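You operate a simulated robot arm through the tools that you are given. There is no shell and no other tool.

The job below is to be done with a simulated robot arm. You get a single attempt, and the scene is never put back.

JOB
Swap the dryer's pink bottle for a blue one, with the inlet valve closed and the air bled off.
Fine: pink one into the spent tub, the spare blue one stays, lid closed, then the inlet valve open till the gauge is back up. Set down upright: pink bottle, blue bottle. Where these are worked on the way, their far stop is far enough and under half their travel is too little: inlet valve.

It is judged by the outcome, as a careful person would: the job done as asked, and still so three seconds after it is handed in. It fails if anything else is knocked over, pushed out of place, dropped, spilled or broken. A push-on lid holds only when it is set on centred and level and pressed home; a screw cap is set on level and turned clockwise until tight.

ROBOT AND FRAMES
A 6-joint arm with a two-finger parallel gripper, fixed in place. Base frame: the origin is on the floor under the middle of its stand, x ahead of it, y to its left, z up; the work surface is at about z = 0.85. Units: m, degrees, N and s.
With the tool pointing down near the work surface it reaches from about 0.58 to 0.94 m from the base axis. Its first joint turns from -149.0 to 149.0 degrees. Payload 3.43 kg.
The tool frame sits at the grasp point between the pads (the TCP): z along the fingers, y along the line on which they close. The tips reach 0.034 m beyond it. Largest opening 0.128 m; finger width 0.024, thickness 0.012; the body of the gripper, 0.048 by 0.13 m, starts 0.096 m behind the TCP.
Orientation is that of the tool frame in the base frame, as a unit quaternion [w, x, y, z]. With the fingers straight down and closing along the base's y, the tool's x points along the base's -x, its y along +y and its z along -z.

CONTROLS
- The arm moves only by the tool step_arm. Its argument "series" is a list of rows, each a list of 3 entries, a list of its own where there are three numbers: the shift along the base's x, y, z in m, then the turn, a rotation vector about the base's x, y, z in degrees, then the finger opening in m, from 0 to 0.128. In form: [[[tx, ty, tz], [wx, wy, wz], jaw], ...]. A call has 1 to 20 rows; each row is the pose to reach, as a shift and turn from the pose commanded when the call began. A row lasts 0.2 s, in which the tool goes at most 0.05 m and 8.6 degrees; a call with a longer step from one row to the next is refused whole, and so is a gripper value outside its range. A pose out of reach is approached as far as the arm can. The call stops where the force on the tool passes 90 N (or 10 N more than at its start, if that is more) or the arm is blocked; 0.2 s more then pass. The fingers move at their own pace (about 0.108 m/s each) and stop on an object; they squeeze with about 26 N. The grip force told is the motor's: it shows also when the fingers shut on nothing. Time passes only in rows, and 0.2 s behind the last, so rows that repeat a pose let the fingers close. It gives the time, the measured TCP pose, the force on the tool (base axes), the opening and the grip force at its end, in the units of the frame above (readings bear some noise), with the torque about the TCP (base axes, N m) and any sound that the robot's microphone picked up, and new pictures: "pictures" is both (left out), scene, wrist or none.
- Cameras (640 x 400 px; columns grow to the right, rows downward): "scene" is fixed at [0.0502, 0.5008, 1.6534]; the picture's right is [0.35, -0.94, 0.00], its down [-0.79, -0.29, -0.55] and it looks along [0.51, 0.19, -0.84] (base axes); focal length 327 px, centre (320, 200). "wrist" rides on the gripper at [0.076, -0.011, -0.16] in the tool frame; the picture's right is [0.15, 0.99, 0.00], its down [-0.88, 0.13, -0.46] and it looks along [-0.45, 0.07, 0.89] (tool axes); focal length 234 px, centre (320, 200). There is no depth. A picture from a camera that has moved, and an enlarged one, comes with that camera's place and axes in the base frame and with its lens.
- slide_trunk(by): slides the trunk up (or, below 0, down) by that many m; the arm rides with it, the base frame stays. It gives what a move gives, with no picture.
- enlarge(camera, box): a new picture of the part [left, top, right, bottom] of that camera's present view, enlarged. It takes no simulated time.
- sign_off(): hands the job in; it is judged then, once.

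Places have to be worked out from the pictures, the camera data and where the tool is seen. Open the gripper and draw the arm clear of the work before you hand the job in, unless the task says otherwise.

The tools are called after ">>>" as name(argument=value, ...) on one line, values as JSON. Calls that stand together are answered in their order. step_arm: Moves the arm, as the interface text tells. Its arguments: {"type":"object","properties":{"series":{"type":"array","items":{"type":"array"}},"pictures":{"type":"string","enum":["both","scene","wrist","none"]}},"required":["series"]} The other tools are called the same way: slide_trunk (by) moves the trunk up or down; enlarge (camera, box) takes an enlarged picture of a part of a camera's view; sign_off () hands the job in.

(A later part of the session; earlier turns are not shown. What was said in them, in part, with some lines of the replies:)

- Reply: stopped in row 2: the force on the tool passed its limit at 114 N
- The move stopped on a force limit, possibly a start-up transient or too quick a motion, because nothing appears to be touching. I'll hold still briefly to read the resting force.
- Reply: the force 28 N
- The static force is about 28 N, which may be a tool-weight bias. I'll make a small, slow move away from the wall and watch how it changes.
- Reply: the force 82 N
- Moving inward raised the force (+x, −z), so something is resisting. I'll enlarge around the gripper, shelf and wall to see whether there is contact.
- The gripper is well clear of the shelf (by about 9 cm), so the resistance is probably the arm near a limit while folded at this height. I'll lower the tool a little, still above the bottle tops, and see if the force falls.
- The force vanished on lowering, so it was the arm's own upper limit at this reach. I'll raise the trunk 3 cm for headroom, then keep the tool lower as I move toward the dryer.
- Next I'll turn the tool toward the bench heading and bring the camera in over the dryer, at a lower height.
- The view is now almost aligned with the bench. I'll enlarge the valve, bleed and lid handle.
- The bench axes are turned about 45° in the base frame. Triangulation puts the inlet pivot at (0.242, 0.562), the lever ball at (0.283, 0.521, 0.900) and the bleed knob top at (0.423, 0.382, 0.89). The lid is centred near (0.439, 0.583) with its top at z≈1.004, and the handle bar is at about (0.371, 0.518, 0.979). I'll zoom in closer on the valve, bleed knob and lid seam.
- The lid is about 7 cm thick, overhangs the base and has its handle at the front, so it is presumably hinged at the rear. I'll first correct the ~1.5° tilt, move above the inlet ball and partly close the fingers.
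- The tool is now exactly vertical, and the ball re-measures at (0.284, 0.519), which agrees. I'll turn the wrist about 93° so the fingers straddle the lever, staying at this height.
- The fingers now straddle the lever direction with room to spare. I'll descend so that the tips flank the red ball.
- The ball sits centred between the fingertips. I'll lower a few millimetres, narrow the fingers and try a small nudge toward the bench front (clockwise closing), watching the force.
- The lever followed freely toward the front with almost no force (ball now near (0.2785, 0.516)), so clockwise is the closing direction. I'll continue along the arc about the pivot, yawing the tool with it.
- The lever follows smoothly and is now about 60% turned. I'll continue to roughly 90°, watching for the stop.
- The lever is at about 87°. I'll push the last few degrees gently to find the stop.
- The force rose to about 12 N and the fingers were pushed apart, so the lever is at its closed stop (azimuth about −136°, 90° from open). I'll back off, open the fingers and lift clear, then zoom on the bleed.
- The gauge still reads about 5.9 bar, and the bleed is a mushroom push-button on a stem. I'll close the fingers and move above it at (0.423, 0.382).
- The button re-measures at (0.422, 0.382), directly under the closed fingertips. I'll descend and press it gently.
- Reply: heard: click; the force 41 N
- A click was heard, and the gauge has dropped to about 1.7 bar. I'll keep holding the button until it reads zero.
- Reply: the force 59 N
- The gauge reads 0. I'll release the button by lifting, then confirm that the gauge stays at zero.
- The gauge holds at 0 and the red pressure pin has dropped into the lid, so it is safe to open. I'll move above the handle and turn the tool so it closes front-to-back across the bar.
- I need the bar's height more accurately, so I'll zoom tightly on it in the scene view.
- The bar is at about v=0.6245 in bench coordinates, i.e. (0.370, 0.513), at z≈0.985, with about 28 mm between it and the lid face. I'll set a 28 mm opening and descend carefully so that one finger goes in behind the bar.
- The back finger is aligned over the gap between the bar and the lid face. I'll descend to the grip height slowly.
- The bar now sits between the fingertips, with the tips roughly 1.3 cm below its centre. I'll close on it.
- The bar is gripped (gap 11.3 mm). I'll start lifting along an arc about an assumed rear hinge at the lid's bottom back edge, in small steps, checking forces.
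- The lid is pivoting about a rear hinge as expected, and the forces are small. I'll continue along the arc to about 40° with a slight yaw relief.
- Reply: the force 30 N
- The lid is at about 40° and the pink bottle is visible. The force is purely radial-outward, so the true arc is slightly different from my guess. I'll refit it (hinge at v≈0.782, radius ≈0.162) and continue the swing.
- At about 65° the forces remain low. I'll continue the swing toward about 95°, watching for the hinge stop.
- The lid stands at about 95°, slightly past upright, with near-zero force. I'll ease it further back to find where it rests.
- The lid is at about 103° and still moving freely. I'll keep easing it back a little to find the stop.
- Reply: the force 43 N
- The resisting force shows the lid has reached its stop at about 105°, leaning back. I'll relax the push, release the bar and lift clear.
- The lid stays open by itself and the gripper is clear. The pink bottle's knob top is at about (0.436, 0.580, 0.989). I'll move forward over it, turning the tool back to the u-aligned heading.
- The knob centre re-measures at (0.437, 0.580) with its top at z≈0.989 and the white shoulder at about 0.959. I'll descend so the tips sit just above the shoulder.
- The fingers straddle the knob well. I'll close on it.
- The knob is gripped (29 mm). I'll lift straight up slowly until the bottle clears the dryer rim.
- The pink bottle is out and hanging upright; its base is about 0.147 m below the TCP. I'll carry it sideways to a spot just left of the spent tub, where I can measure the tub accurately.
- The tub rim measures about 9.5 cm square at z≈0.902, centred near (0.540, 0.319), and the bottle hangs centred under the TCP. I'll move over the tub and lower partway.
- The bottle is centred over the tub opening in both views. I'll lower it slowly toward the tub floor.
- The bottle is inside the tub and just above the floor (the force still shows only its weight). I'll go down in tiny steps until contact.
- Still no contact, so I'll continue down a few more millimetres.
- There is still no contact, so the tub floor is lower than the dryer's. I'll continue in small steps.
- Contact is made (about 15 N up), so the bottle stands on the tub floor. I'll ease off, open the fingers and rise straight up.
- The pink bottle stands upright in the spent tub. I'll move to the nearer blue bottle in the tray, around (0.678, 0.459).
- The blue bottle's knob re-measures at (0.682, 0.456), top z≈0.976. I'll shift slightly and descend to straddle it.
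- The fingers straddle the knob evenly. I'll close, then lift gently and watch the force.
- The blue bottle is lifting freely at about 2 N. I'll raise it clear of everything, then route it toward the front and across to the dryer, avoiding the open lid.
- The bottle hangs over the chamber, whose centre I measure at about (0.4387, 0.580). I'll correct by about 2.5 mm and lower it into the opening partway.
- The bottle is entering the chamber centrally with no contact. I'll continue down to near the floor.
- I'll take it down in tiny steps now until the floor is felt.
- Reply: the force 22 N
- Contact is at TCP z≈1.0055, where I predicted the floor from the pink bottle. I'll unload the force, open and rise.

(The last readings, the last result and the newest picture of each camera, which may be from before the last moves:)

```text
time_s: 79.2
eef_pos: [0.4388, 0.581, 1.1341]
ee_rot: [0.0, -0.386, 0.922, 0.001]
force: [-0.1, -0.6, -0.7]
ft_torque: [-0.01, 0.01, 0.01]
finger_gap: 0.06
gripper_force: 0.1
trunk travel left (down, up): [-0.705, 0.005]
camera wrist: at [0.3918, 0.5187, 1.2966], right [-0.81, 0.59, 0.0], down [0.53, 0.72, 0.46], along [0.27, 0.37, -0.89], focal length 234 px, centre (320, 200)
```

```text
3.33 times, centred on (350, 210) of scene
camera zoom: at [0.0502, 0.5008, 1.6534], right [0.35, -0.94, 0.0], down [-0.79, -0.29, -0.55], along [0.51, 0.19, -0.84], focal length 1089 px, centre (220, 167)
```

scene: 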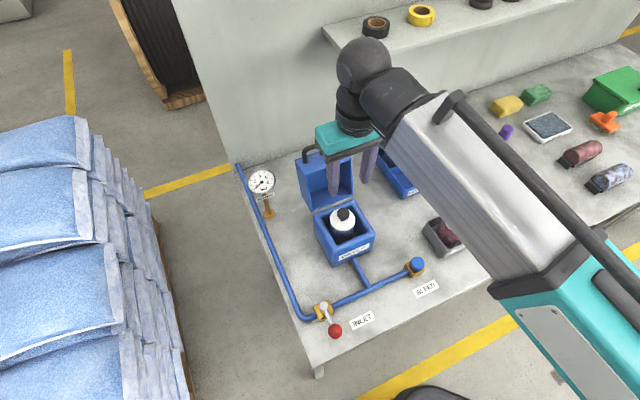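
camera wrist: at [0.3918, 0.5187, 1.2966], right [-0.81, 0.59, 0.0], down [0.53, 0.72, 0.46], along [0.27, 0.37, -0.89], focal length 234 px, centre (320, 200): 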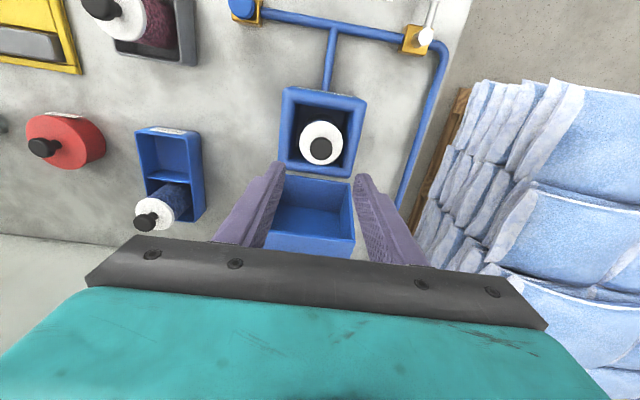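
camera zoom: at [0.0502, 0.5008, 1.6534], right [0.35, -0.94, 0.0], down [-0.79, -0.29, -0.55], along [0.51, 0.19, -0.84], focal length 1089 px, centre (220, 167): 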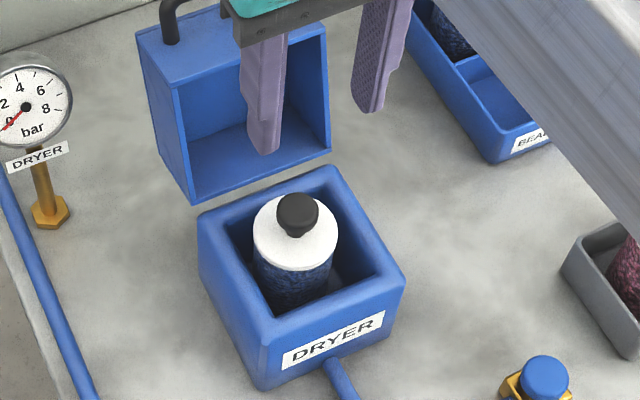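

The blue bottle is seated upright and the lid is still open. I'll turn the tool back 90° and return above the lid's handle bar at the pose where I released it.

>>> step_arm(series=[[[0.0, 0.0, 0.002], [0, 0, 8.2], 0.06], [[0.0, 0.0, 0.002], [0, 0, 16.4], 0.05], [[0.0, 0.0, 0.002], [0, 0, 24.6], 0.034], [[0.0, 0.0, 0.002], [0, 0, 32.8], 0.034], [[0.0, 0.0, 0.002], [0, 0, 41], 0.034], [[0.005, 0.005, 0.002], [0, 0, 49.2], 0.034], [[0.015, 0.015, 0.002], [0, 0, 57.4], 0.034], [[0.025, 0.025, 0.002], [0, 0, 65.6], 0.034], [[0.04, 0.04, 0.002], [0, 0, 73.8], 0.034], [[0.055, 0.055, 0.002], [0, 0, 82], 0.034], [[0.07, 0.07, 0.002], [0, 0, 90], 0.034], [[0.085, 0.087, 0.002], [0, 0, 90], 0.034], [[0.0989, 0.1014, 0.002], [0, 0, 90], 0.034], [[0.0989, 0.1014, 0.002], [0, 0, 90], 0.034], [[0.0989, 0.1014, 0.002], [0, 0, 90], 0.034]])

>>> enlarge(camera="wrist", box=[240, 80, 400, 220])

>>> enlarge(camera="scene", box=[280, 110, 400, 210])

```text
time_s: 82.4
eef_pos: [0.5372, 0.6831, 1.1347]
ee_rot: [0.001, 0.926, -0.379, -0.001]
force: [0.2, -0.4, 0.3]
ft_torque: [0.03, -0.03, 0.0]
finger_gap: 0.0339
gripper_force: 0.1
trunk travel left (down, up): [-0.705, 0.005]
camera wrist: at [0.5975, 0.6375, 1.2957], right [-0.59, -0.81, 0.0], down [-0.72, 0.53, 0.46], along [-0.37, 0.27, -0.89], focal length 234 px, centre (320, 200)
```

scene: 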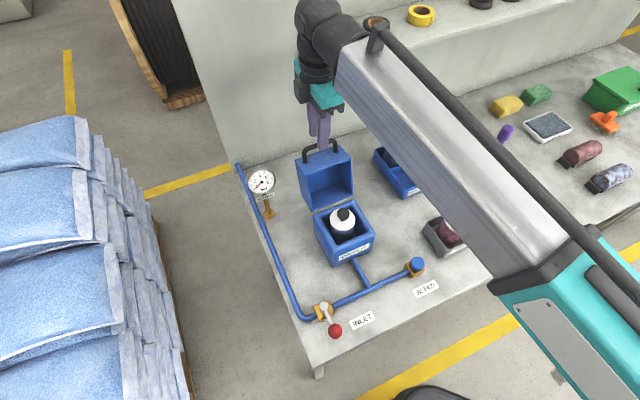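
wrist: 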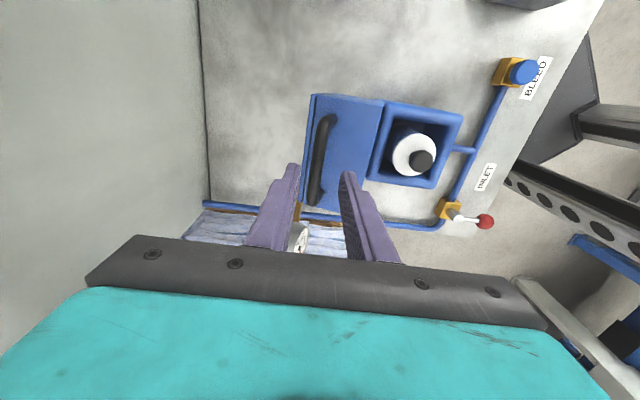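

```text
2.86 times, centred on (320, 150) of wrist
camera zoom: at [0.5975, 0.6375, 1.2957], right [-0.59, -0.81, 0.0], down [-0.72, 0.53, 0.46], along [-0.37, 0.27, -0.89], focal length 669 px, centre (320, 343)
```

zoom: 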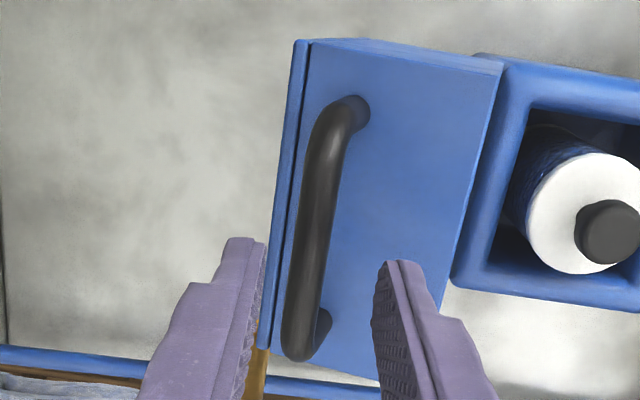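

```text
4.00 times, centred on (340, 160) of scene
camera zoom: at [0.0502, 0.5008, 1.6534], right [0.35, -0.94, 0.0], down [-0.79, -0.29, -0.55], along [0.51, 0.19, -0.84], focal length 1307 px, centre (240, 360)
```

zoom: 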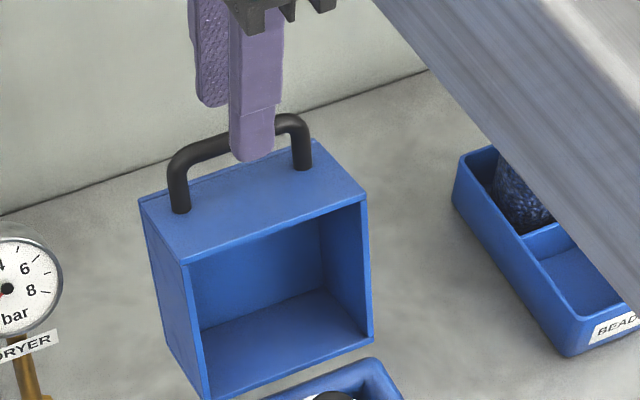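

The bar lies between the fingers just as when I released it. I'll descend to the grip height and close.

>>> step_arm(series=[[[0, 0, -0.012], [0, 0, 0], 0.034], [[0, 0, -0.024], [0, 0, 0], 0.034], [[0, 0, -0.034], [0, 0, 0], 0.034], [[0, 0, -0.034], [0, 0, 0], 0.034], [[0, 0, -0.034], [0, 0, 0], 0.02], [[0, 0, -0.034], [0, 0, 0], 0.0], [[0, 0, -0.034], [0, 0, 0], 0.0], [[0, 0, -0.034], [0, 0, 0], 0.0]])

>>> enlarge(camera="scene", box=[280, 110, 400, 210])

```text
time_s: 84.2
eef_pos: [0.5371, 0.6853, 1.1001]
ee_rot: [0.001, 0.925, -0.38, 0.0]
force: [3.9, 5.3, 8.0]
ft_torque: [0.26, -0.01, -0.77]
finger_gap: 0.0116
gripper_force: 44.9
trunk travel left (down, up): [-0.705, 0.005]
camera wrist: at [0.5971, 0.6382, 1.2615], right [-0.59, -0.81, 0.0], down [-0.72, 0.53, 0.46], along [-0.37, 0.27, -0.89], focal length 234 px, centre (320, 200)
```

scene: 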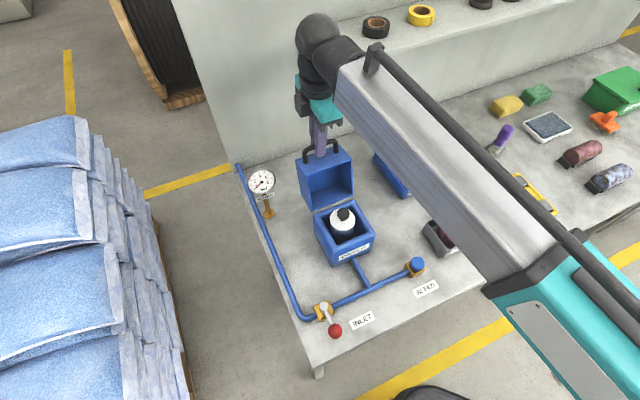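
wrist: 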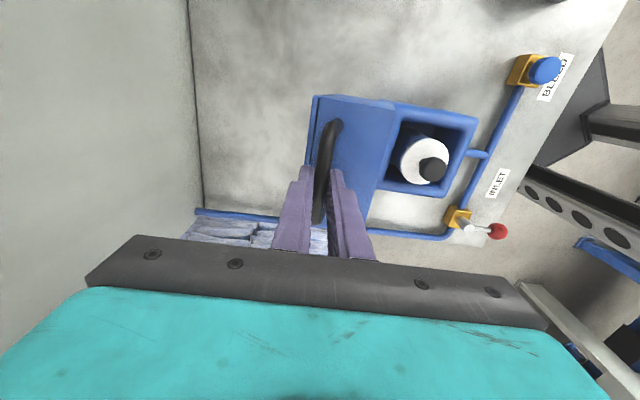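

```text
4.00 times, centred on (340, 160) of scene
camera zoom: at [0.0502, 0.5008, 1.6534], right [0.35, -0.94, 0.0], down [-0.79, -0.29, -0.55], along [0.51, 0.19, -0.84], focal length 1307 px, centre (240, 360)
```

zoom: 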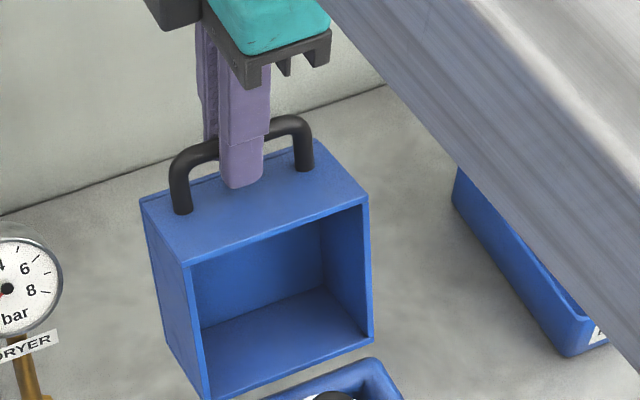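

The bar is gripped again. All earlier arc points fit a circle (v=0.782, z=0.962, r=0.162), so I'll swing the lid closed along it, first to about the halfway point.

>>> step_arm(series=[[[-0.0048, -0.0048, 0.0045], [0, 0, 0], 0.0], [[-0.0096, -0.0096, 0.0083], [0, 0, 0], 0.0], [[-0.0208, -0.0208, 0.0147], [0, 0, 0], 0.0], [[-0.0322, -0.0322, 0.0193], [0, 0, 0], 0.0], [[-0.0441, -0.0441, 0.0223], [0, 0, 0], 0.0], [[-0.0561, -0.0561, 0.0235], [0, 0, 0], 0.0], [[-0.068, -0.068, 0.0229], [0, 0, 0], 0.0], [[-0.0799, -0.0799, 0.0205], [0, 0, 0], 0.0], [[-0.0916, -0.0916, 0.0164], [0, 0, 0], 0.0], [[-0.0916, -0.0916, 0.0164], [0, 0, 0], 0.0]])

>>> enlarge(camera="scene", box=[290, 130, 410, 250])

```text
time_s: 86.4
eef_pos: [0.4439, 0.5901, 1.1157]
ee_rot: [0.001, 0.925, -0.38, 0.001]
force: [-6.0, 6.0, -0.1]
ft_torque: [-0.11, -0.18, 0.21]
finger_gap: 0.0115
gripper_force: 44.7
trunk travel left (down, up): [-0.705, 0.005]
camera wrist: at [0.5053, 0.5462, 1.2775], right [-0.59, -0.81, 0.0], down [-0.72, 0.53, 0.45], along [-0.37, 0.27, -0.89], focal length 234 px, centre (320, 200)
```

scene: 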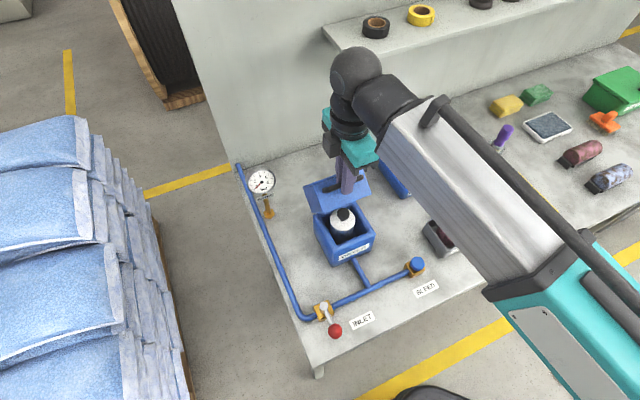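
wrist: 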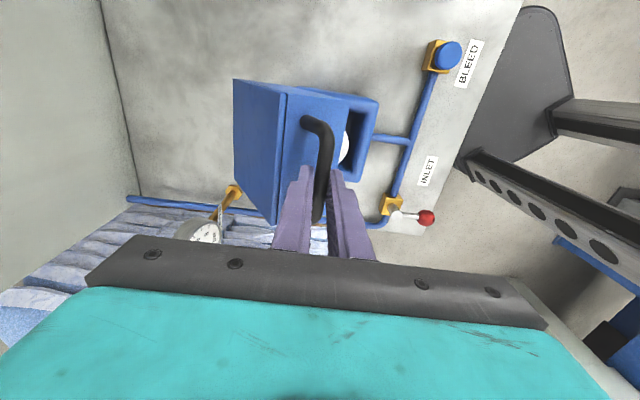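

```text
3.33 times, centred on (350, 190) of scene
camera zoom: at [0.0502, 0.5008, 1.6534], right [0.35, -0.94, 0.0], down [-0.79, -0.29, -0.55], along [0.51, 0.19, -0.84], focal length 1089 px, centre (220, 233)
```

zoom: 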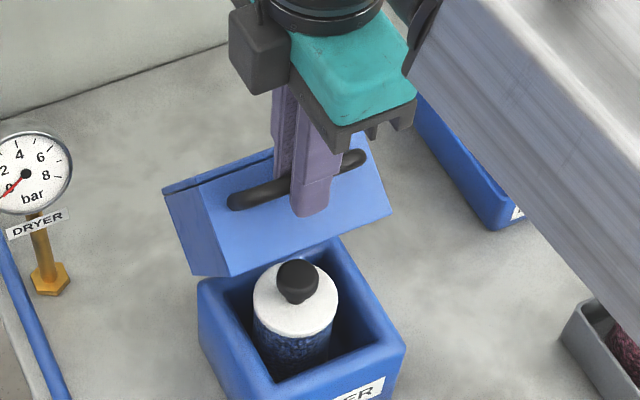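

Halfway closed with low forces, and the bottle is clear of the lid. I'll continue down to nearly closed.

>>> step_arm(series=[[[-0.0112, -0.0112, -0.0058], [0, 0, 0], 0.0], [[-0.022, -0.022, -0.0132], [0, 0, 0], 0.0], [[-0.0321, -0.0321, -0.0222], [0, 0, 0], 0.0], [[-0.0416, -0.0416, -0.0326], [0, 0, 0], 0.0], [[-0.0502, -0.0502, -0.0444], [0, 0, 0], 0.0], [[-0.058, -0.058, -0.0574], [0, 0, 0], 0.0], [[-0.0647, -0.0647, -0.0715], [0, 0, 0], 0.0], [[-0.0703, -0.0703, -0.0864], [0, 0, 0], 0.0], [[-0.0703, -0.0703, -0.0864], [0, 0, 0], 0.0]])

>>> enlarge(camera="scene", box=[290, 150, 410, 270])

```text
time_s: 88.4
eef_pos: [0.375, 0.5208, 1.0307]
ee_rot: [0.002, 0.925, -0.379, 0.0]
force: [6.8, -3.9, -2.1]
ft_torque: [-0.53, -0.72, 0.77]
finger_gap: 0.0116
gripper_force: 44.8
trunk travel left (down, up): [-0.705, 0.005]
camera wrist: at [0.4358, 0.4763, 1.1912], right [-0.59, -0.81, 0.0], down [-0.72, 0.53, 0.46], along [-0.37, 0.27, -0.89], focal length 234 px, centre (320, 200)
```

scene: 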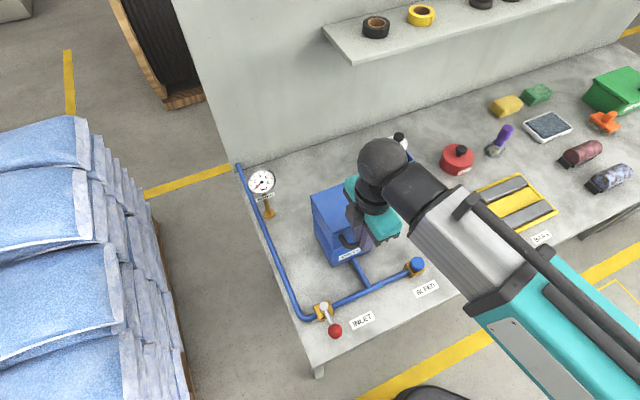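
wrist: 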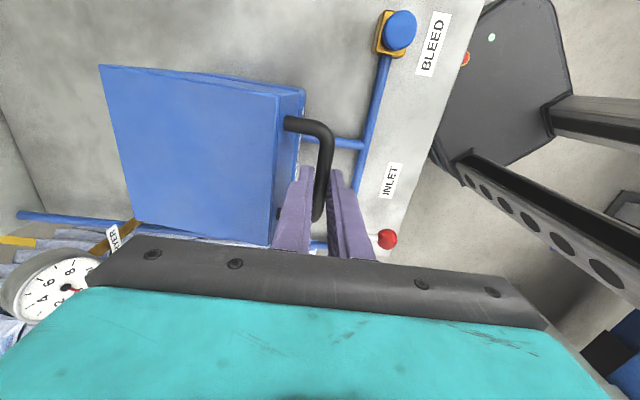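

```text
3.33 times, centred on (350, 210) of scene
camera zoom: at [0.0502, 0.5008, 1.6534], right [0.35, -0.94, 0.0], down [-0.79, -0.29, -0.55], along [0.51, 0.19, -0.84], focal length 1089 px, centre (220, 167)
```

zoom: 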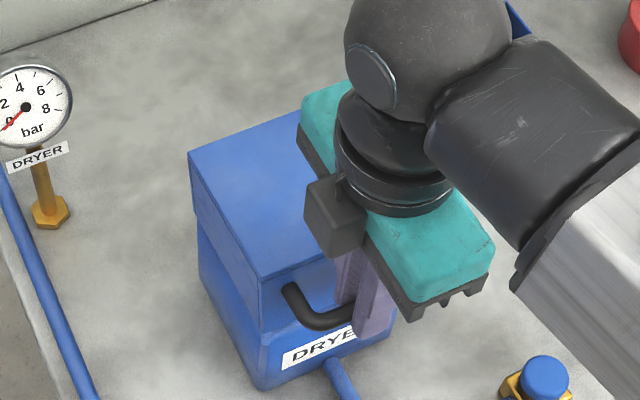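

The lid is about 9° from shut. I'll finish closing slowly and look for the contact force.

>>> step_arm(series=[[[-0.0016, -0.0016, -0.0052], [0, 0, 0], 0.0], [[-0.0031, -0.0031, -0.0104], [0, 0, 0], 0.0], [[-0.0042, -0.0042, -0.0145], [0, 0, 0], 0.0], [[-0.0052, -0.0052, -0.0184], [0, 0, 0], 0.0], [[-0.0058, -0.0058, -0.0212], [0, 0, 0], 0.0], [[-0.0063, -0.0063, -0.0239], [0, 0, 0], 0.0], [[-0.0063, -0.0063, -0.0239], [0, 0, 0], 0.0]])

>>> enlarge(camera="scene", box=[290, 150, 410, 270])

```text
time_s: 90.0
eef_pos: [0.3699, 0.5174, 1.0095]
ee_rot: [-0.006, 0.925, -0.379, 0.001]
force: [21.8, 14.5, 45.0]
ft_torque: [0.24, -0.62, 1.04]
finger_gap: 0.0116
gripper_force: 45.1
trunk travel left (down, up): [-0.705, 0.005]
camera wrist: at [0.4298, 0.4698, 1.1706], right [-0.59, -0.81, -0.01], down [-0.72, 0.52, 0.46], along [-0.36, 0.28, -0.89], focal length 234 px, centre (320, 200)
```

scene: 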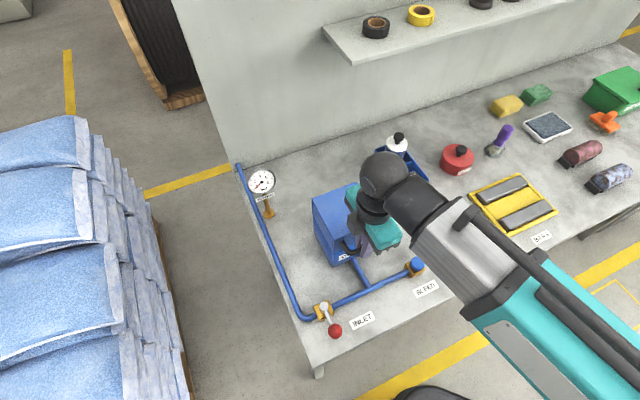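
wrist: 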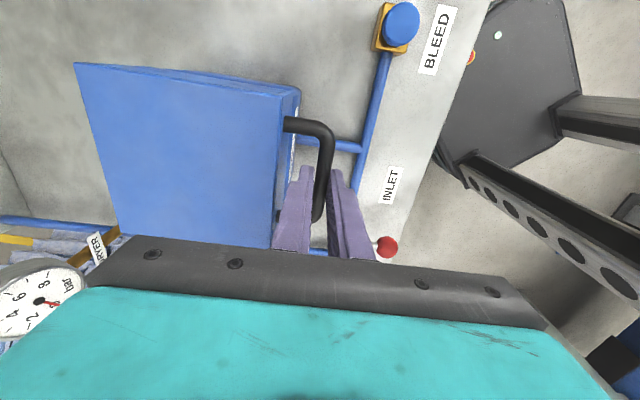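

```text
3.33 times, centred on (350, 210) of scene
camera zoom: at [0.0502, 0.5008, 1.6534], right [0.35, -0.94, 0.0], down [-0.79, -0.29, -0.55], along [0.51, 0.19, -0.84], focal length 1089 px, centre (220, 167)
```

zoom: 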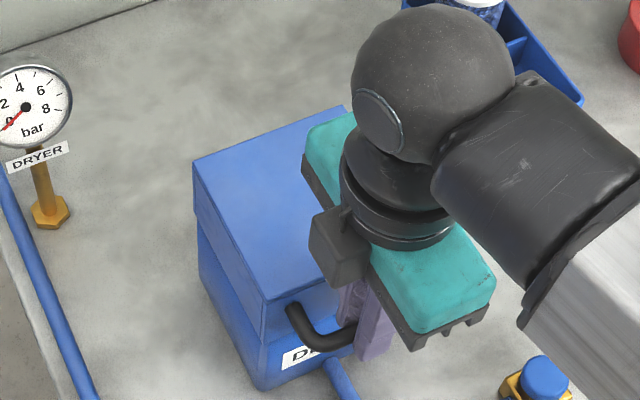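

There is about 45 N of resistance at TCP z≈1.009, so the lid is down on its seat. I'll relax, release the bar and lift away to check the seam.

>>> step_arm(series=[[[0.001, 0.001, 0.004], [0, 0, 0], 0.0], [[0.001, 0.001, 0.004], [0, 0, 0], 0.026], [[0.001, 0.001, 0.004], [0, 0, 0], 0.028], [[0.001, 0.001, 0.004], [0, 0, 0], 0.028], [[0.001, 0.001, 0.02], [0, 0, 0], 0.028], [[0.001, 0.001, 0.04], [0, 0, 0], 0.028], [[0.0, 0.0, 0.07], [0, 0, 0], 0.028], [[-0.01, -0.04, 0.095], [0, 0, 0], 0.028], [[-0.01, -0.08, 0.095], [0, 0, 0], 0.028], [[-0.01, -0.1, 0.095], [0, 0, 0], 0.028], [[-0.01, -0.1, 0.095], [0, 0, 0], 0.028]])

>>> enlarge(camera="scene", box=[305, 180, 390, 270])

>>> enlarge(camera="wrist", box=[150, 60, 350, 220])

```text
time_s: 92.4
eef_pos: [0.3618, 0.4155, 1.1031]
ee_rot: [0.001, 0.925, -0.379, 0.0]
force: [-0.7, 0.2, -0.7]
ft_torque: [-0.01, 0.02, 0.01]
finger_gap: 0.028
gripper_force: 0.1
trunk travel left (down, up): [-0.705, 0.005]
camera wrist: at [0.422, 0.3706, 1.2633], right [-0.59, -0.81, 0.0], down [-0.72, 0.53, 0.46], along [-0.37, 0.27, -0.89], focal length 234 px, centre (320, 200)
```

scene: 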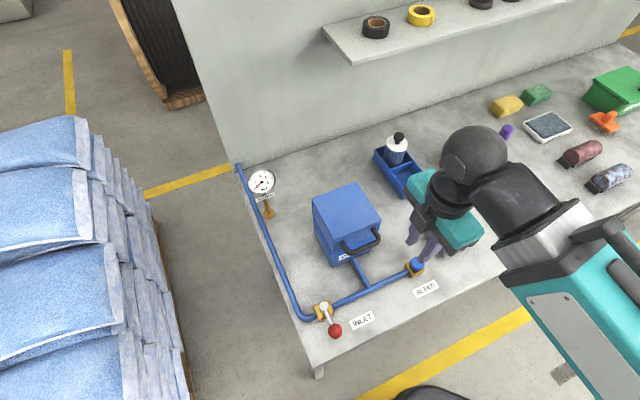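
wrist: 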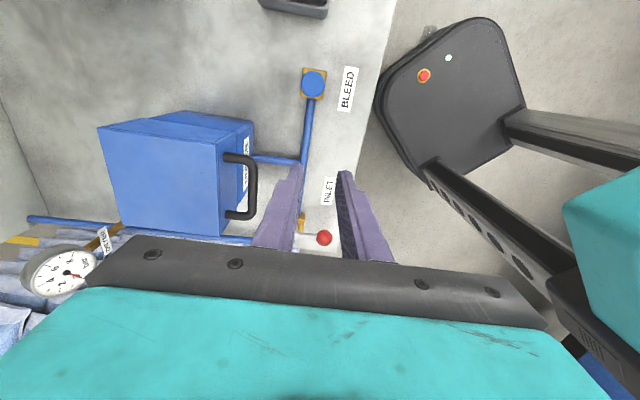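

```text
4.44 times, centred on (348, 225) of scene
camera zoom: at [0.0502, 0.5008, 1.6534], right [0.35, -0.94, 0.0], down [-0.79, -0.29, -0.55], along [0.51, 0.19, -0.84], focal length 1452 px, centre (198, 89)
```

zoom: 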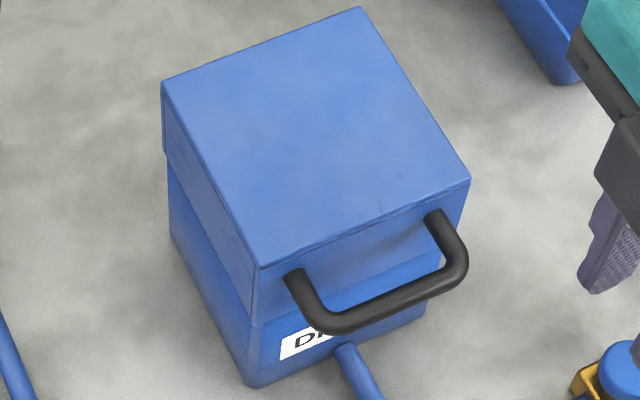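

```text
2.50 times, centred on (250, 140) of wrist
camera zoom: at [0.422, 0.3706, 1.2633], right [-0.59, -0.81, 0.0], down [-0.72, 0.53, 0.46], along [-0.37, 0.27, -0.89], focal length 585 px, centre (495, 350)
```

zoom: 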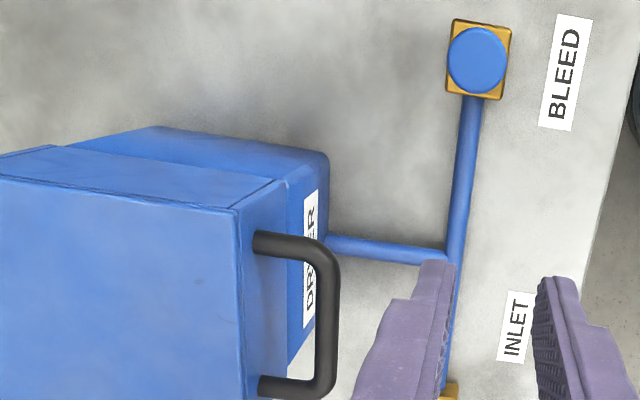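

The lid corners match the initial picture exactly, so the lid is fully closed. Now for the inlet valve: I'll rotate back and move above the red ball at about (0.2005, 0.522).

>>> step_arm(series=[[[-0.014, 0.009, 0.0], [0, 0, -8.1], 0.04], [[-0.028, 0.018, 0.0], [0, 0, -16.2], 0.056], [[-0.042, 0.027, 0.0], [0, 0, -24.3], 0.056], [[-0.056, 0.036, -0.01], [0, 0, -32.4], 0.056], [[-0.07, 0.046, -0.02], [0, 0, -40.5], 0.056], [[-0.085, 0.056, -0.03], [0, 0, -48.6], 0.056], [[-0.1, 0.066, -0.04], [0, 0, -56.7], 0.056], [[-0.115, 0.076, -0.05], [0, 0, -64.8], 0.056], [[-0.13, 0.086, -0.06], [0, 0, -72.9], 0.056], [[-0.145, 0.096, -0.07], [0, 0, -81], 0.056], [[-0.161, 0.1065, -0.08], [0, 0, -89.3], 0.056], [[-0.161, 0.1065, -0.09], [0, 0, -89.3], 0.056], [[-0.161, 0.1065, -0.09], [0, 0, -89.3], 0.056]])

>>> enlarge(camera="wrist", box=[240, 100, 400, 220])

```text
time_s: 95.2
eef_pos: [0.1979, 0.5213, 1.0136]
ee_rot: [0.001, -0.391, 0.92, 0.001]
force: [-0.4, -0.1, -0.2]
ft_torque: [0.01, 0.01, 0.0]
finger_gap: 0.0559
gripper_force: 0.1
trunk travel left (down, up): [-0.705, 0.005]
camera wrist: at [0.1514, 0.4588, 1.1733], right [-0.81, 0.58, 0.0], down [0.52, 0.72, 0.46], along [0.26, 0.37, -0.89], focal length 234 px, centre (320, 200)
```

scene: 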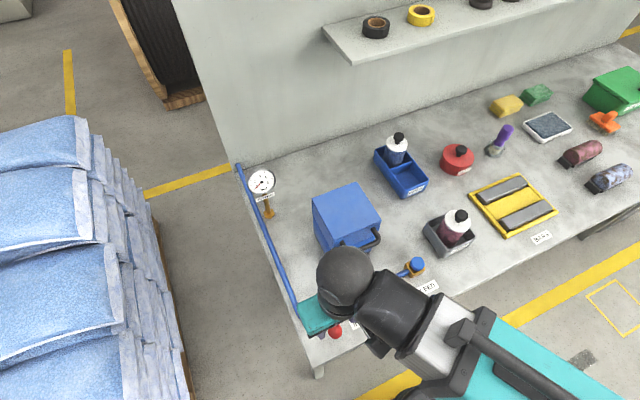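
wrist: 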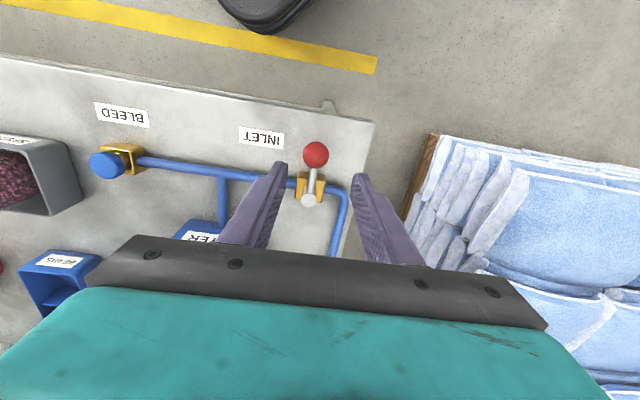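

```text
3.33 times, centred on (320, 160) of wrist
camera zoom: at [0.1514, 0.4588, 1.1733], right [-0.81, 0.58, 0.0], down [0.52, 0.72, 0.46], along [0.26, 0.37, -0.89], focal length 781 px, centre (320, 333)
```

zoom: 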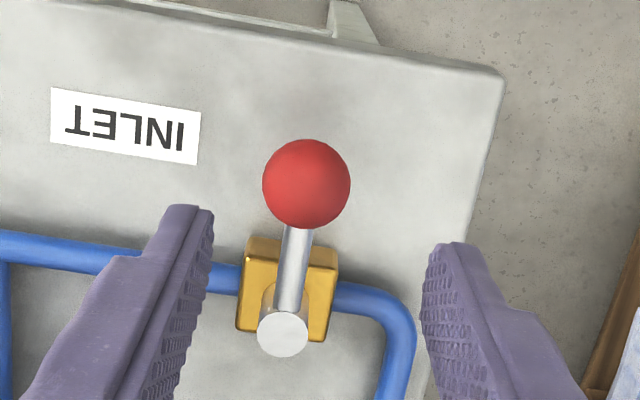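

The ball re-measures at (0.202, 0.521). I'll descend with the fingers straddling it and narrow them to 42 mm.

>>> step_arm(series=[[[0.002, 0.0, -0.03], [0, 0, 0], 0.056], [[0.003, 0.0, -0.055], [0, 0, 0], 0.056], [[0.003, 0.0, -0.08], [0, 0, 0], 0.056], [[0.003, 0.0, -0.0945], [0, 0, 0], 0.056], [[0.003, 0.0, -0.0945], [0, 0, 0], 0.042], [[0.003, 0.0, -0.0945], [0, 0, 0], 0.042]], pictures="wrist")

>>> enlarge(camera="wrist", box=[240, 120, 400, 240])

```text
time_s: 96.6
eef_pos: [0.2015, 0.5218, 0.9179]
ee_rot: [0.001, -0.392, 0.92, 0.0]
force: [-0.3, 0.3, 0.0]
ft_torque: [-0.01, 0.0, -0.02]
finger_gap: 0.042
gripper_force: 0.1
trunk travel left (down, up): [-0.705, 0.005]
camera wrist: at [0.1555, 0.458, 1.0778], right [-0.81, 0.58, 0.0], down [0.52, 0.72, 0.46], along [0.26, 0.37, -0.89], focal length 234 px, centre (320, 200)
```

wrist: 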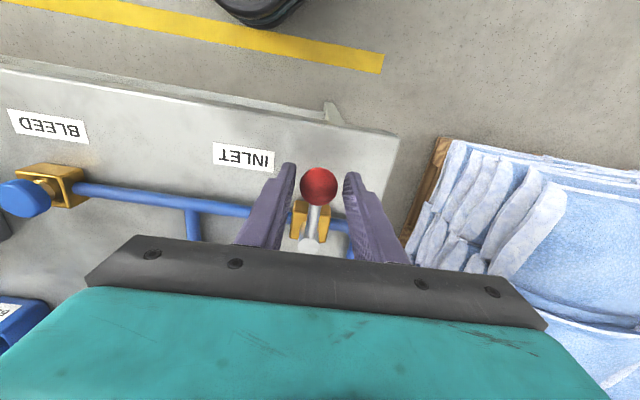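

```text
3.33 times, centred on (320, 180) of wrist
camera zoom: at [0.1555, 0.458, 1.0778], right [-0.81, 0.58, 0.0], down [0.52, 0.72, 0.46], along [0.26, 0.37, -0.89], focal length 781 px, centre (320, 267)
```

zoom: 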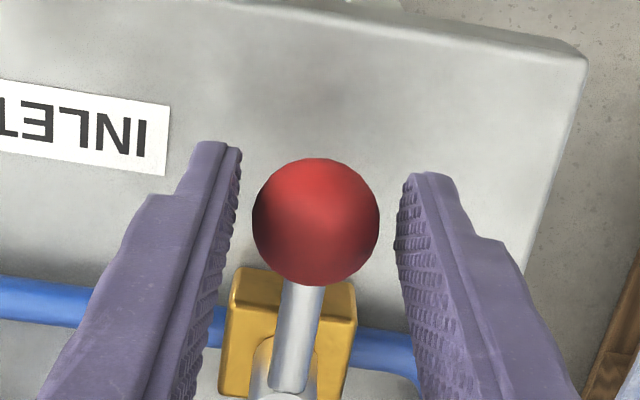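

The ball is centred between the fingers. I'll swing the lever back counter-clockwise toward open, yawing the tool along the arc.

>>> step_arm(series=[[[0.006, -0.0053, 0], [0, 0, 8], 0.042], [[0.0127, -0.0098, 0], [0, 0, 16], 0.042], [[0.02, -0.0132, 0], [0, 0, 24], 0.042], [[0.0276, -0.0157, 0], [0, 0, 32], 0.042], [[0.0356, -0.017, 0], [0, 0, 40], 0.042], [[0.0436, -0.0172, 0], [0, 0, 48], 0.042], [[0.0516, -0.0164, 0], [0, 0, 56], 0.042], [[0.0594, -0.0144, 0], [0, 0, 64], 0.042], [[0.0669, -0.0113, 0], [0, 0, 72], 0.042], [[0.0738, -0.0072, 0], [0, 0, 80], 0.042], [[0.0738, -0.0072, 0], [0, 0, 80], 0.042]])

>>> enlarge(camera="wrist", box=[240, 120, 400, 260])

>>> enlarge(camera="scene", box=[235, 155, 295, 215])

```text
time_s: 99.0
eef_pos: [0.2731, 0.5157, 0.9171]
ee_rot: [0.0, 0.892, -0.452, 0.0]
force: [1.1, 0.2, 0.7]
ft_torque: [0.0, 0.0, -0.02]
finger_gap: 0.0422
gripper_force: 0.0
trunk travel left (down, up): [-0.705, 0.005]
camera wrist: at [0.326, 0.46, 1.0787], right [-0.71, -0.7, 0.0], down [-0.62, 0.63, 0.46], along [-0.32, 0.32, -0.89], focal length 234 px, centre (320, 200)
```

scene: 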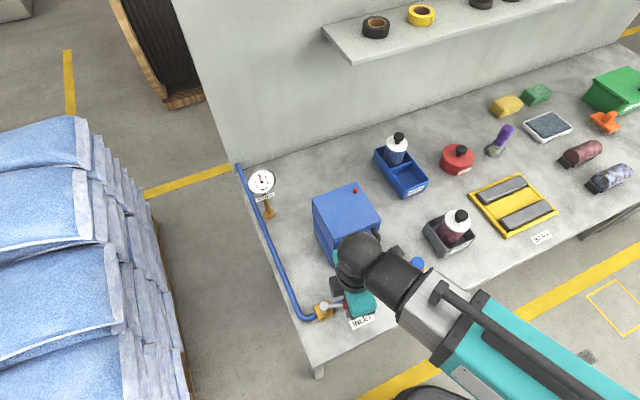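
wrist: 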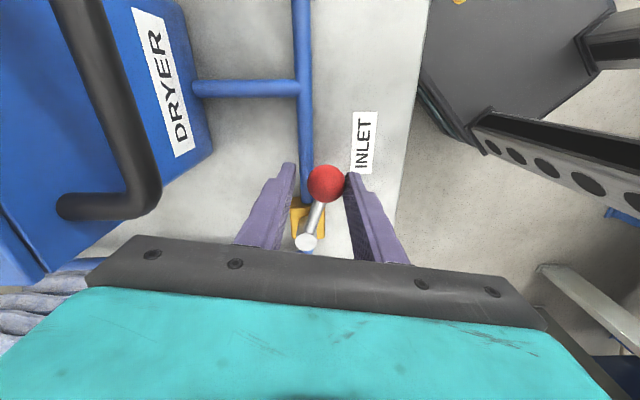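

```text
2.86 times, centred on (320, 190) of wrist
camera zoom: at [0.326, 0.46, 1.0787], right [-0.71, -0.7, 0.0], down [-0.62, 0.63, 0.46], along [-0.32, 0.32, -0.89], focal length 669 px, centre (320, 229)
```

zoom: 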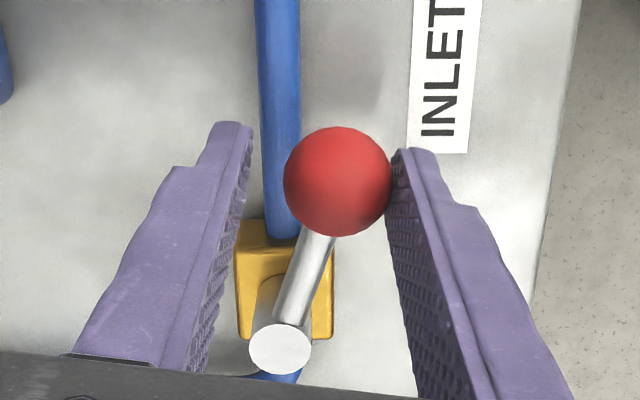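

```text
6.67 times, centred on (265, 185) of scene
camera zoom: at [0.0502, 0.5008, 1.6534], right [0.35, -0.94, 0.0], down [-0.79, -0.29, -0.55], along [0.51, 0.19, -0.84], focal length 2178 px, centre (687, 300)
```

zoom: 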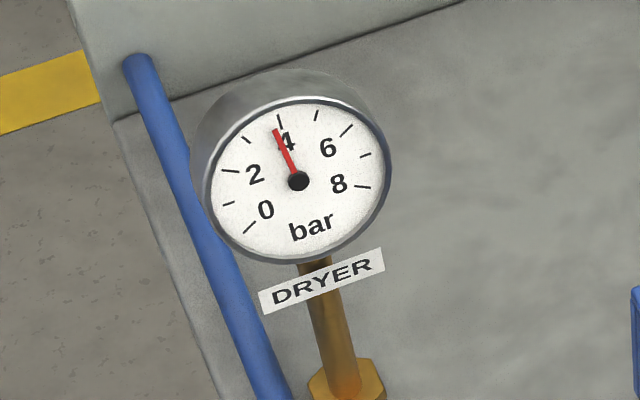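

The gauge is rising (about 3.8 bar) and the pin has popped up. I'll push on gently to the open stop.

>>> step_arm(series=[[[0.0032, 0.0024, 0], [0, 0, 4], 0.042], [[0.0063, 0.005, 0], [0, 0, 8], 0.042], [[0.0085, 0.0071, 0], [0, 0, 11], 0.042], [[0.0105, 0.0093, 0], [0, 0, 14], 0.042], [[0.0105, 0.0093, 0], [0, 0, 14], 0.042]], pictures="wrist")

>>> enlarge(camera="wrist", box=[240, 120, 400, 260])

>>> enlarge(camera="scene", box=[235, 155, 295, 215])

```text
time_s: 100.2
eef_pos: [0.2852, 0.5245, 0.9188]
ee_rot: [0.0, 0.94, -0.34, -0.001]
force: [-0.4, 0.1, -0.1]
ft_torque: [-0.01, 0.0, 0.0]
finger_gap: 0.0419
gripper_force: 0.2
trunk travel left (down, up): [-0.705, 0.005]
camera wrist: at [0.349, 0.4838, 1.0791], right [-0.52, -0.85, 0.0], down [-0.76, 0.46, 0.46], along [-0.39, 0.24, -0.89], focal length 234 px, centre (320, 200)
```

wrist: 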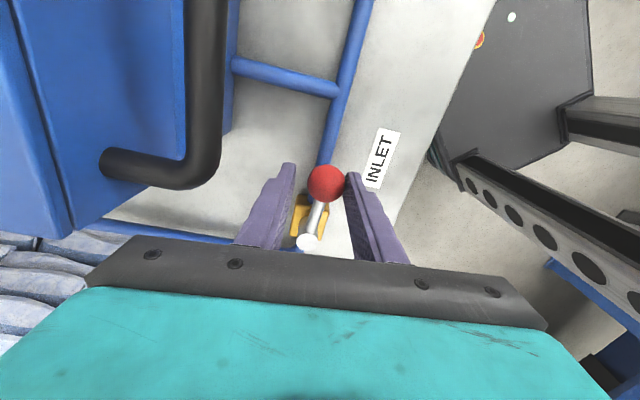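

```text
2.86 times, centred on (320, 190) of wrist
camera zoom: at [0.349, 0.4838, 1.0791], right [-0.52, -0.85, 0.0], down [-0.76, 0.46, 0.46], along [-0.39, 0.24, -0.89], focal length 669 px, centre (320, 229)
```

zoom: 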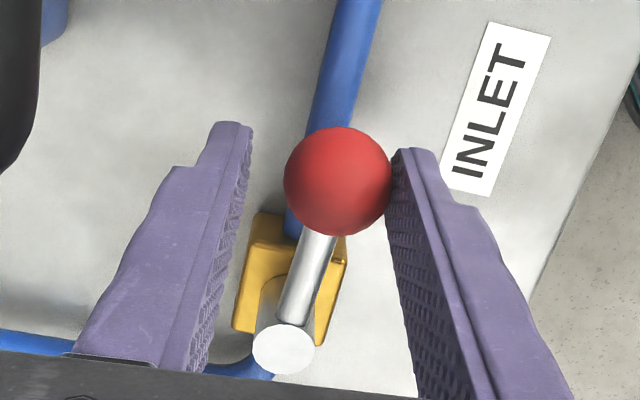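

```text
6.67 times, centred on (265, 185) of scene
camera zoom: at [0.0502, 0.5008, 1.6534], right [0.35, -0.94, 0.0], down [-0.79, -0.29, -0.55], along [0.51, 0.19, -0.84], focal length 2178 px, centre (687, 300)
```

zoom: 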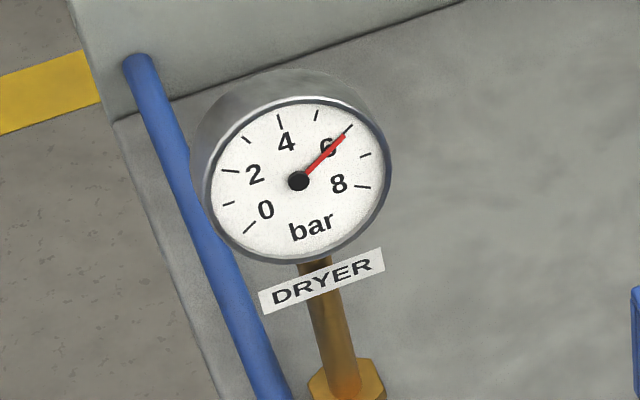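

The gauge is back near 6 bar, and the lever is about 3° short of its original angle. I'll push a few more degrees to seat it on the stop.

>>> step_arm(series=[[[0.0013, 0.0015, 0], [0, 0, 2], 0.042], [[0.0026, 0.0031, 0], [0, 0, 4], 0.042], [[0.0038, 0.0047, 0], [0, 0, 6], 0.042], [[0.005, 0.0064, 0], [0, 0, 8], 0.042], [[0.005, 0.0064, 0], [0, 0, 8], 0.042]], pictures="wrist")

>>> enlarge(camera="wrist", box=[240, 120, 400, 260])

```text
time_s: 101.4
eef_pos: [0.2889, 0.5291, 0.9193]
ee_rot: [0.0, 0.961, -0.275, -0.001]
force: [-8.6, -6.3, -2.2]
ft_torque: [-0.04, 0.14, -0.1]
finger_gap: 0.0484
gripper_force: 5.6
trunk travel left (down, up): [-0.705, 0.005]
camera wrist: at [0.3579, 0.4988, 1.0795], right [-0.4, -0.92, 0.0], down [-0.82, 0.35, 0.46], along [-0.42, 0.18, -0.89], focal length 234 px, centre (320, 200)
```

wrist: 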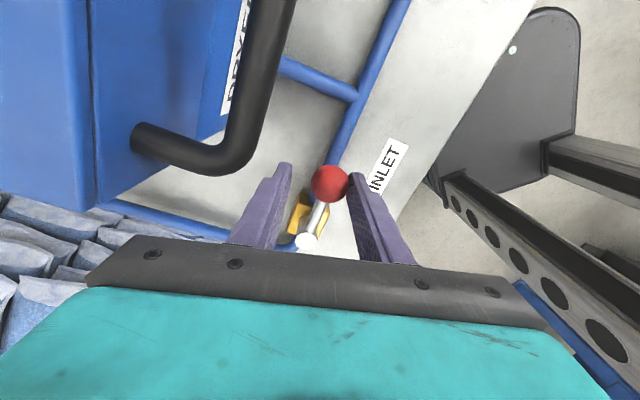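

```text
2.86 times, centred on (320, 190) of wrist
camera zoom: at [0.3579, 0.4988, 1.0795], right [-0.4, -0.92, 0.0], down [-0.82, 0.35, 0.46], along [-0.42, 0.18, -0.89], focal length 669 px, centre (320, 229)
```

zoom: 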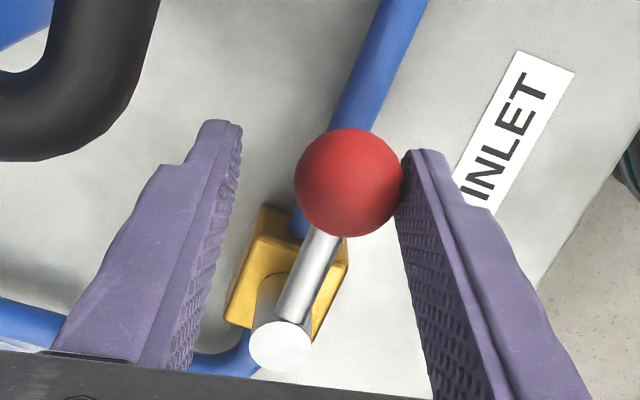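

The fingers were pushed apart again (10 N), so the lever is at its open stop. I'll back off, open, and lift straight up clear of the valve and handle.

>>> step_arm(series=[[[-0.004, -0.0055, 0], [0, 0, 0], 0.048], [[-0.005, -0.0065, 0], [0, 0, 0], 0.054], [[-0.005, -0.0065, 0], [0, 0, 0], 0.054], [[-0.005, -0.0065, 0.03], [0, 0, 0], 0.054], [[-0.005, -0.0065, 0.065], [0, 0, 0], 0.054], [[-0.005, -0.0065, 0.105], [0, 0, 0], 0.054], [[-0.005, -0.0065, 0.145], [0, 0, 0], 0.054], [[-0.005, -0.0065, 0.18], [0, 0, 0], 0.054], [[-0.005, -0.0065, 0.18], [0, 0, 0], 0.054]])

>>> enlarge(camera="scene", box=[235, 155, 395, 335])

```text
time_s: 103.4
eef_pos: [0.2855, 0.5227, 1.0996]
ee_rot: [0.001, 0.961, -0.275, -0.001]
force: [-0.3, 0.5, -0.1]
ft_torque: [0.0, 0.01, 0.03]
finger_gap: 0.0539
gripper_force: 0.0
trunk travel left (down, up): [-0.705, 0.005]
camera wrist: at [0.3557, 0.4931, 1.2609], right [-0.4, -0.92, 0.0], down [-0.82, 0.36, 0.46], along [-0.42, 0.18, -0.89], focal length 234 px, centre (320, 200)
```

scene: 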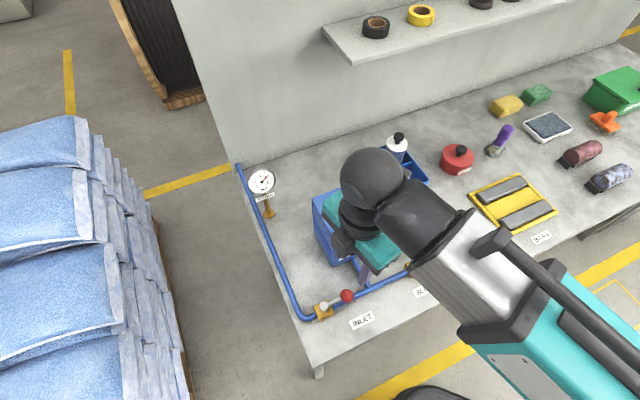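
wrist: 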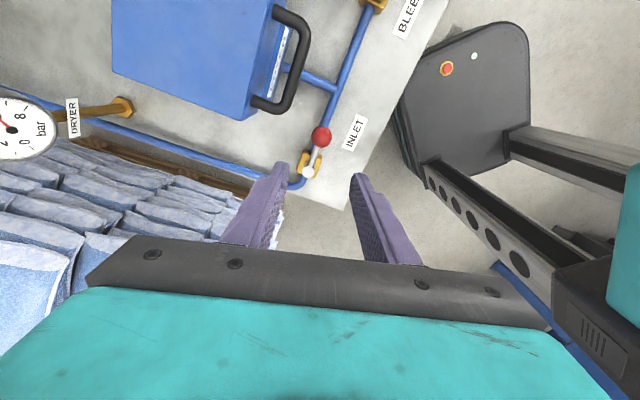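

```text
2.22 times, centred on (315, 245) of scene
camera zoom: at [0.0502, 0.5008, 1.6534], right [0.35, -0.94, 0.0], down [-0.79, -0.29, -0.55], along [0.51, 0.19, -0.84], focal length 726 px, centre (331, 100)
```

zoom: 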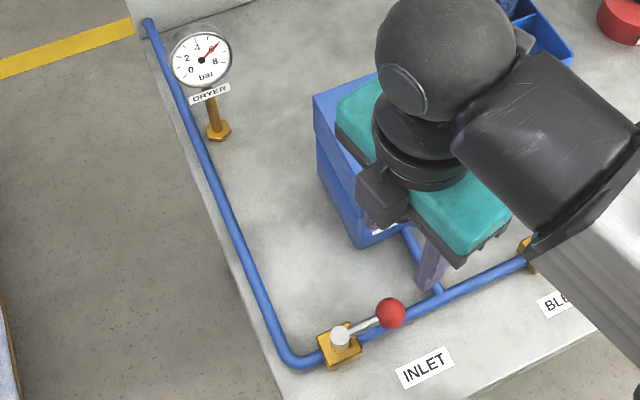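

The lever is parallel to the pipe again and the gauge holds near 6 bar. I'll withdraw the arm clear of the work with the gripper open and check the whole bench.

>>> step_arm(series=[[[0.01, -0.02, 0.005], [0, 0, -8], 0.08], [[0.02, -0.04, 0.01], [0, 0, -16], 0.1], [[0.04, -0.06, 0.015], [0, 0, -24], 0.1], [[0.06, -0.09, 0.02], [0, 0, -32], 0.1], [[0.085, -0.12, 0.02], [0, 0, -40], 0.1], [[0.11, -0.15, 0.02], [0, 0, -48], 0.1], [[0.135, -0.18, 0.02], [0, 0, -56], 0.1], [[0.165, -0.21, 0.02], [0, 0, -64], 0.1], [[0.195, -0.24, 0.02], [0, 0, -72], 0.1], [[0.22, -0.27, 0.02], [0, 0, -80], 0.1], [[0.25, -0.3, 0.02], [0, 0, -88], 0.1], [[0.28, -0.33, 0.02], [0, 0, -96], 0.1], [[0.31, -0.36, 0.02], [0, 0, -102], 0.1], [[0.33, -0.4, 0.02], [0, 0, -108], 0.1], [[0.33, -0.4, 0.02], [0, 0, -108], 0.1], [[0.33, -0.4, 0.02], [0, 0, -108], 0.1]])

>>> enlarge(camera="scene", box=[230, 120, 490, 340])

>>> enlarge(camera="scene", box=[235, 155, 295, 215])

>>> enlarge(camera="scene", box=[305, 180, 390, 270])

```text
time_s: 106.8
eef_pos: [0.6133, 0.1229, 1.1215]
ee_rot: [0.0, -0.343, 0.939, 0.002]
force: [0.6, 0.1, 0.6]
ft_torque: [0.01, -0.03, 0.02]
finger_gap: 0.1003
gripper_force: 0.1
trunk travel left (down, up): [-0.705, 0.005]
camera wrist: at [0.5621, 0.065, 1.2816], right [-0.75, 0.66, 0.0], down [0.59, 0.67, 0.46], along [0.3, 0.34, -0.89], focal length 234 px, centre (320, 200)
```

scene: 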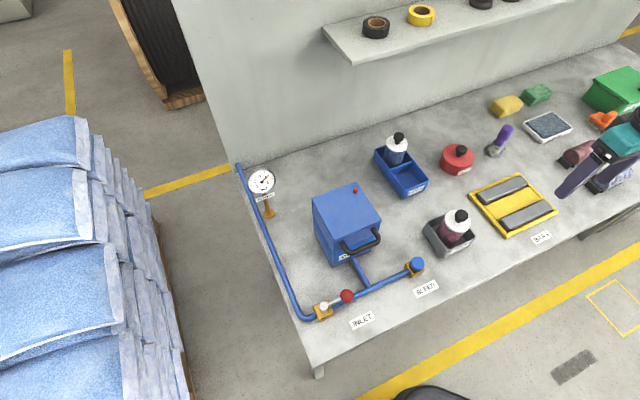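
wrist: 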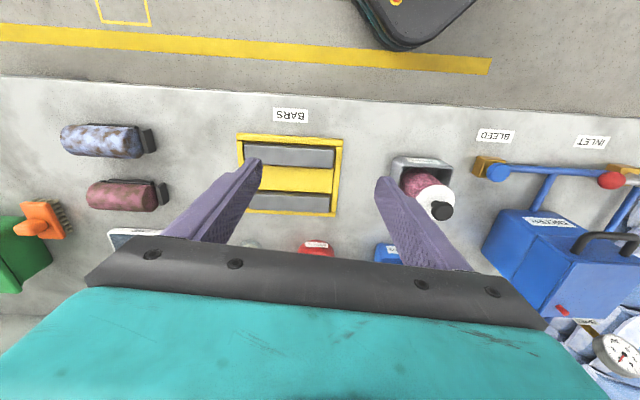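

```text
1.82 times, centred on (360, 230) of scene
camera zoom: at [0.0502, 0.5008, 1.6534], right [0.35, -0.94, 0.0], down [-0.79, -0.29, -0.55], along [0.51, 0.19, -0.84], focal length 594 px, centre (247, 146)
```

zoom: 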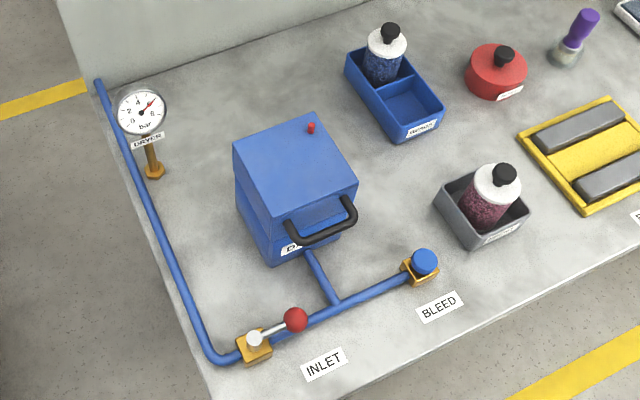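

```text
6.67 times, centred on (265, 185) of scene
camera zoom: at [0.0502, 0.5008, 1.6534], right [0.35, -0.94, 0.0], down [-0.79, -0.29, -0.55], along [0.51, 0.19, -0.84], focal length 2178 px, centre (687, 300)
```

zoom: 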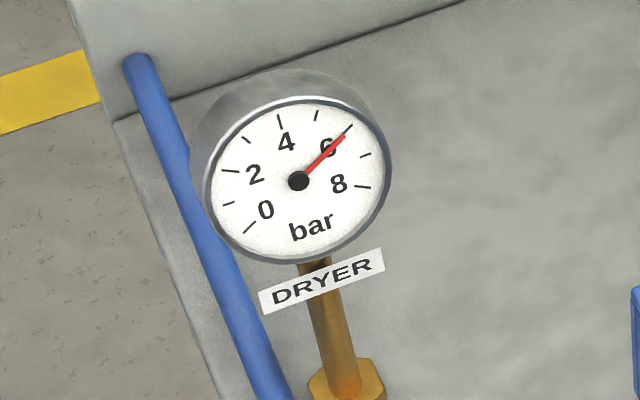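

```text
4.44 times, centred on (348, 225) of scene
camera zoom: at [0.0502, 0.5008, 1.6534], right [0.35, -0.94, 0.0], down [-0.79, -0.29, -0.55], along [0.51, 0.19, -0.84], focal length 1452 px, centre (198, 89)
```

zoom: 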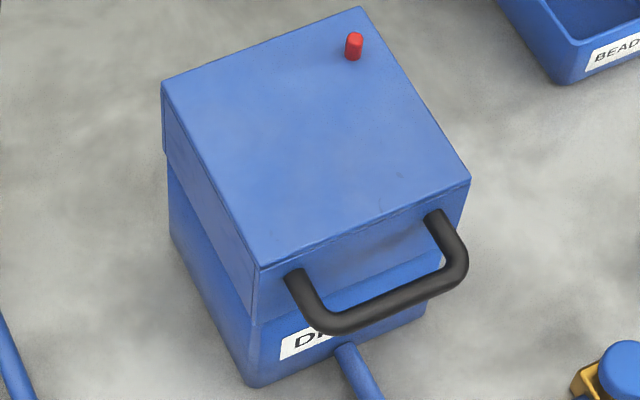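

Everything checks out: the lid is shut with the pressure pin up, the gauge reads about 6 bar and the inlet lever is at its open stop. The pink bottle is upright in the spent tub, the spare blue bottle is in its tray, and the arm is clear with the gripper open. I'll hand the job in.

>>> sign_off()

```text
The job is handed in.
```

The swap is done and I've handed the job in. The dryer holds a blue bottle, its lid is closed and the gauge is back at about 6 bar.

- **Before opening:** I closed the inlet valve to its stop. I then held the bleed button until the gauge read 0, and the red pin in the lid dropped.
- **Bottles:** The pink bottle stands upright in the spent tub. I put the nearer blue bottle from the tray upright in the dryer, a few millimetres off where the pink one stood, with room around it. The spare blue bottle is still in its tray.
- **Lid and inlet:** The closed lid matches its position in the first pictures. I turned the inlet lever back to its open stop and the red pin came up again.
- **Other items:** Nothing else was knocked over or moved that I could see. The arm is clear of the bench items with the gripper open.

One early arm move stopped on the force limit because the arm was near the top of its own reach. Nothing was touched.
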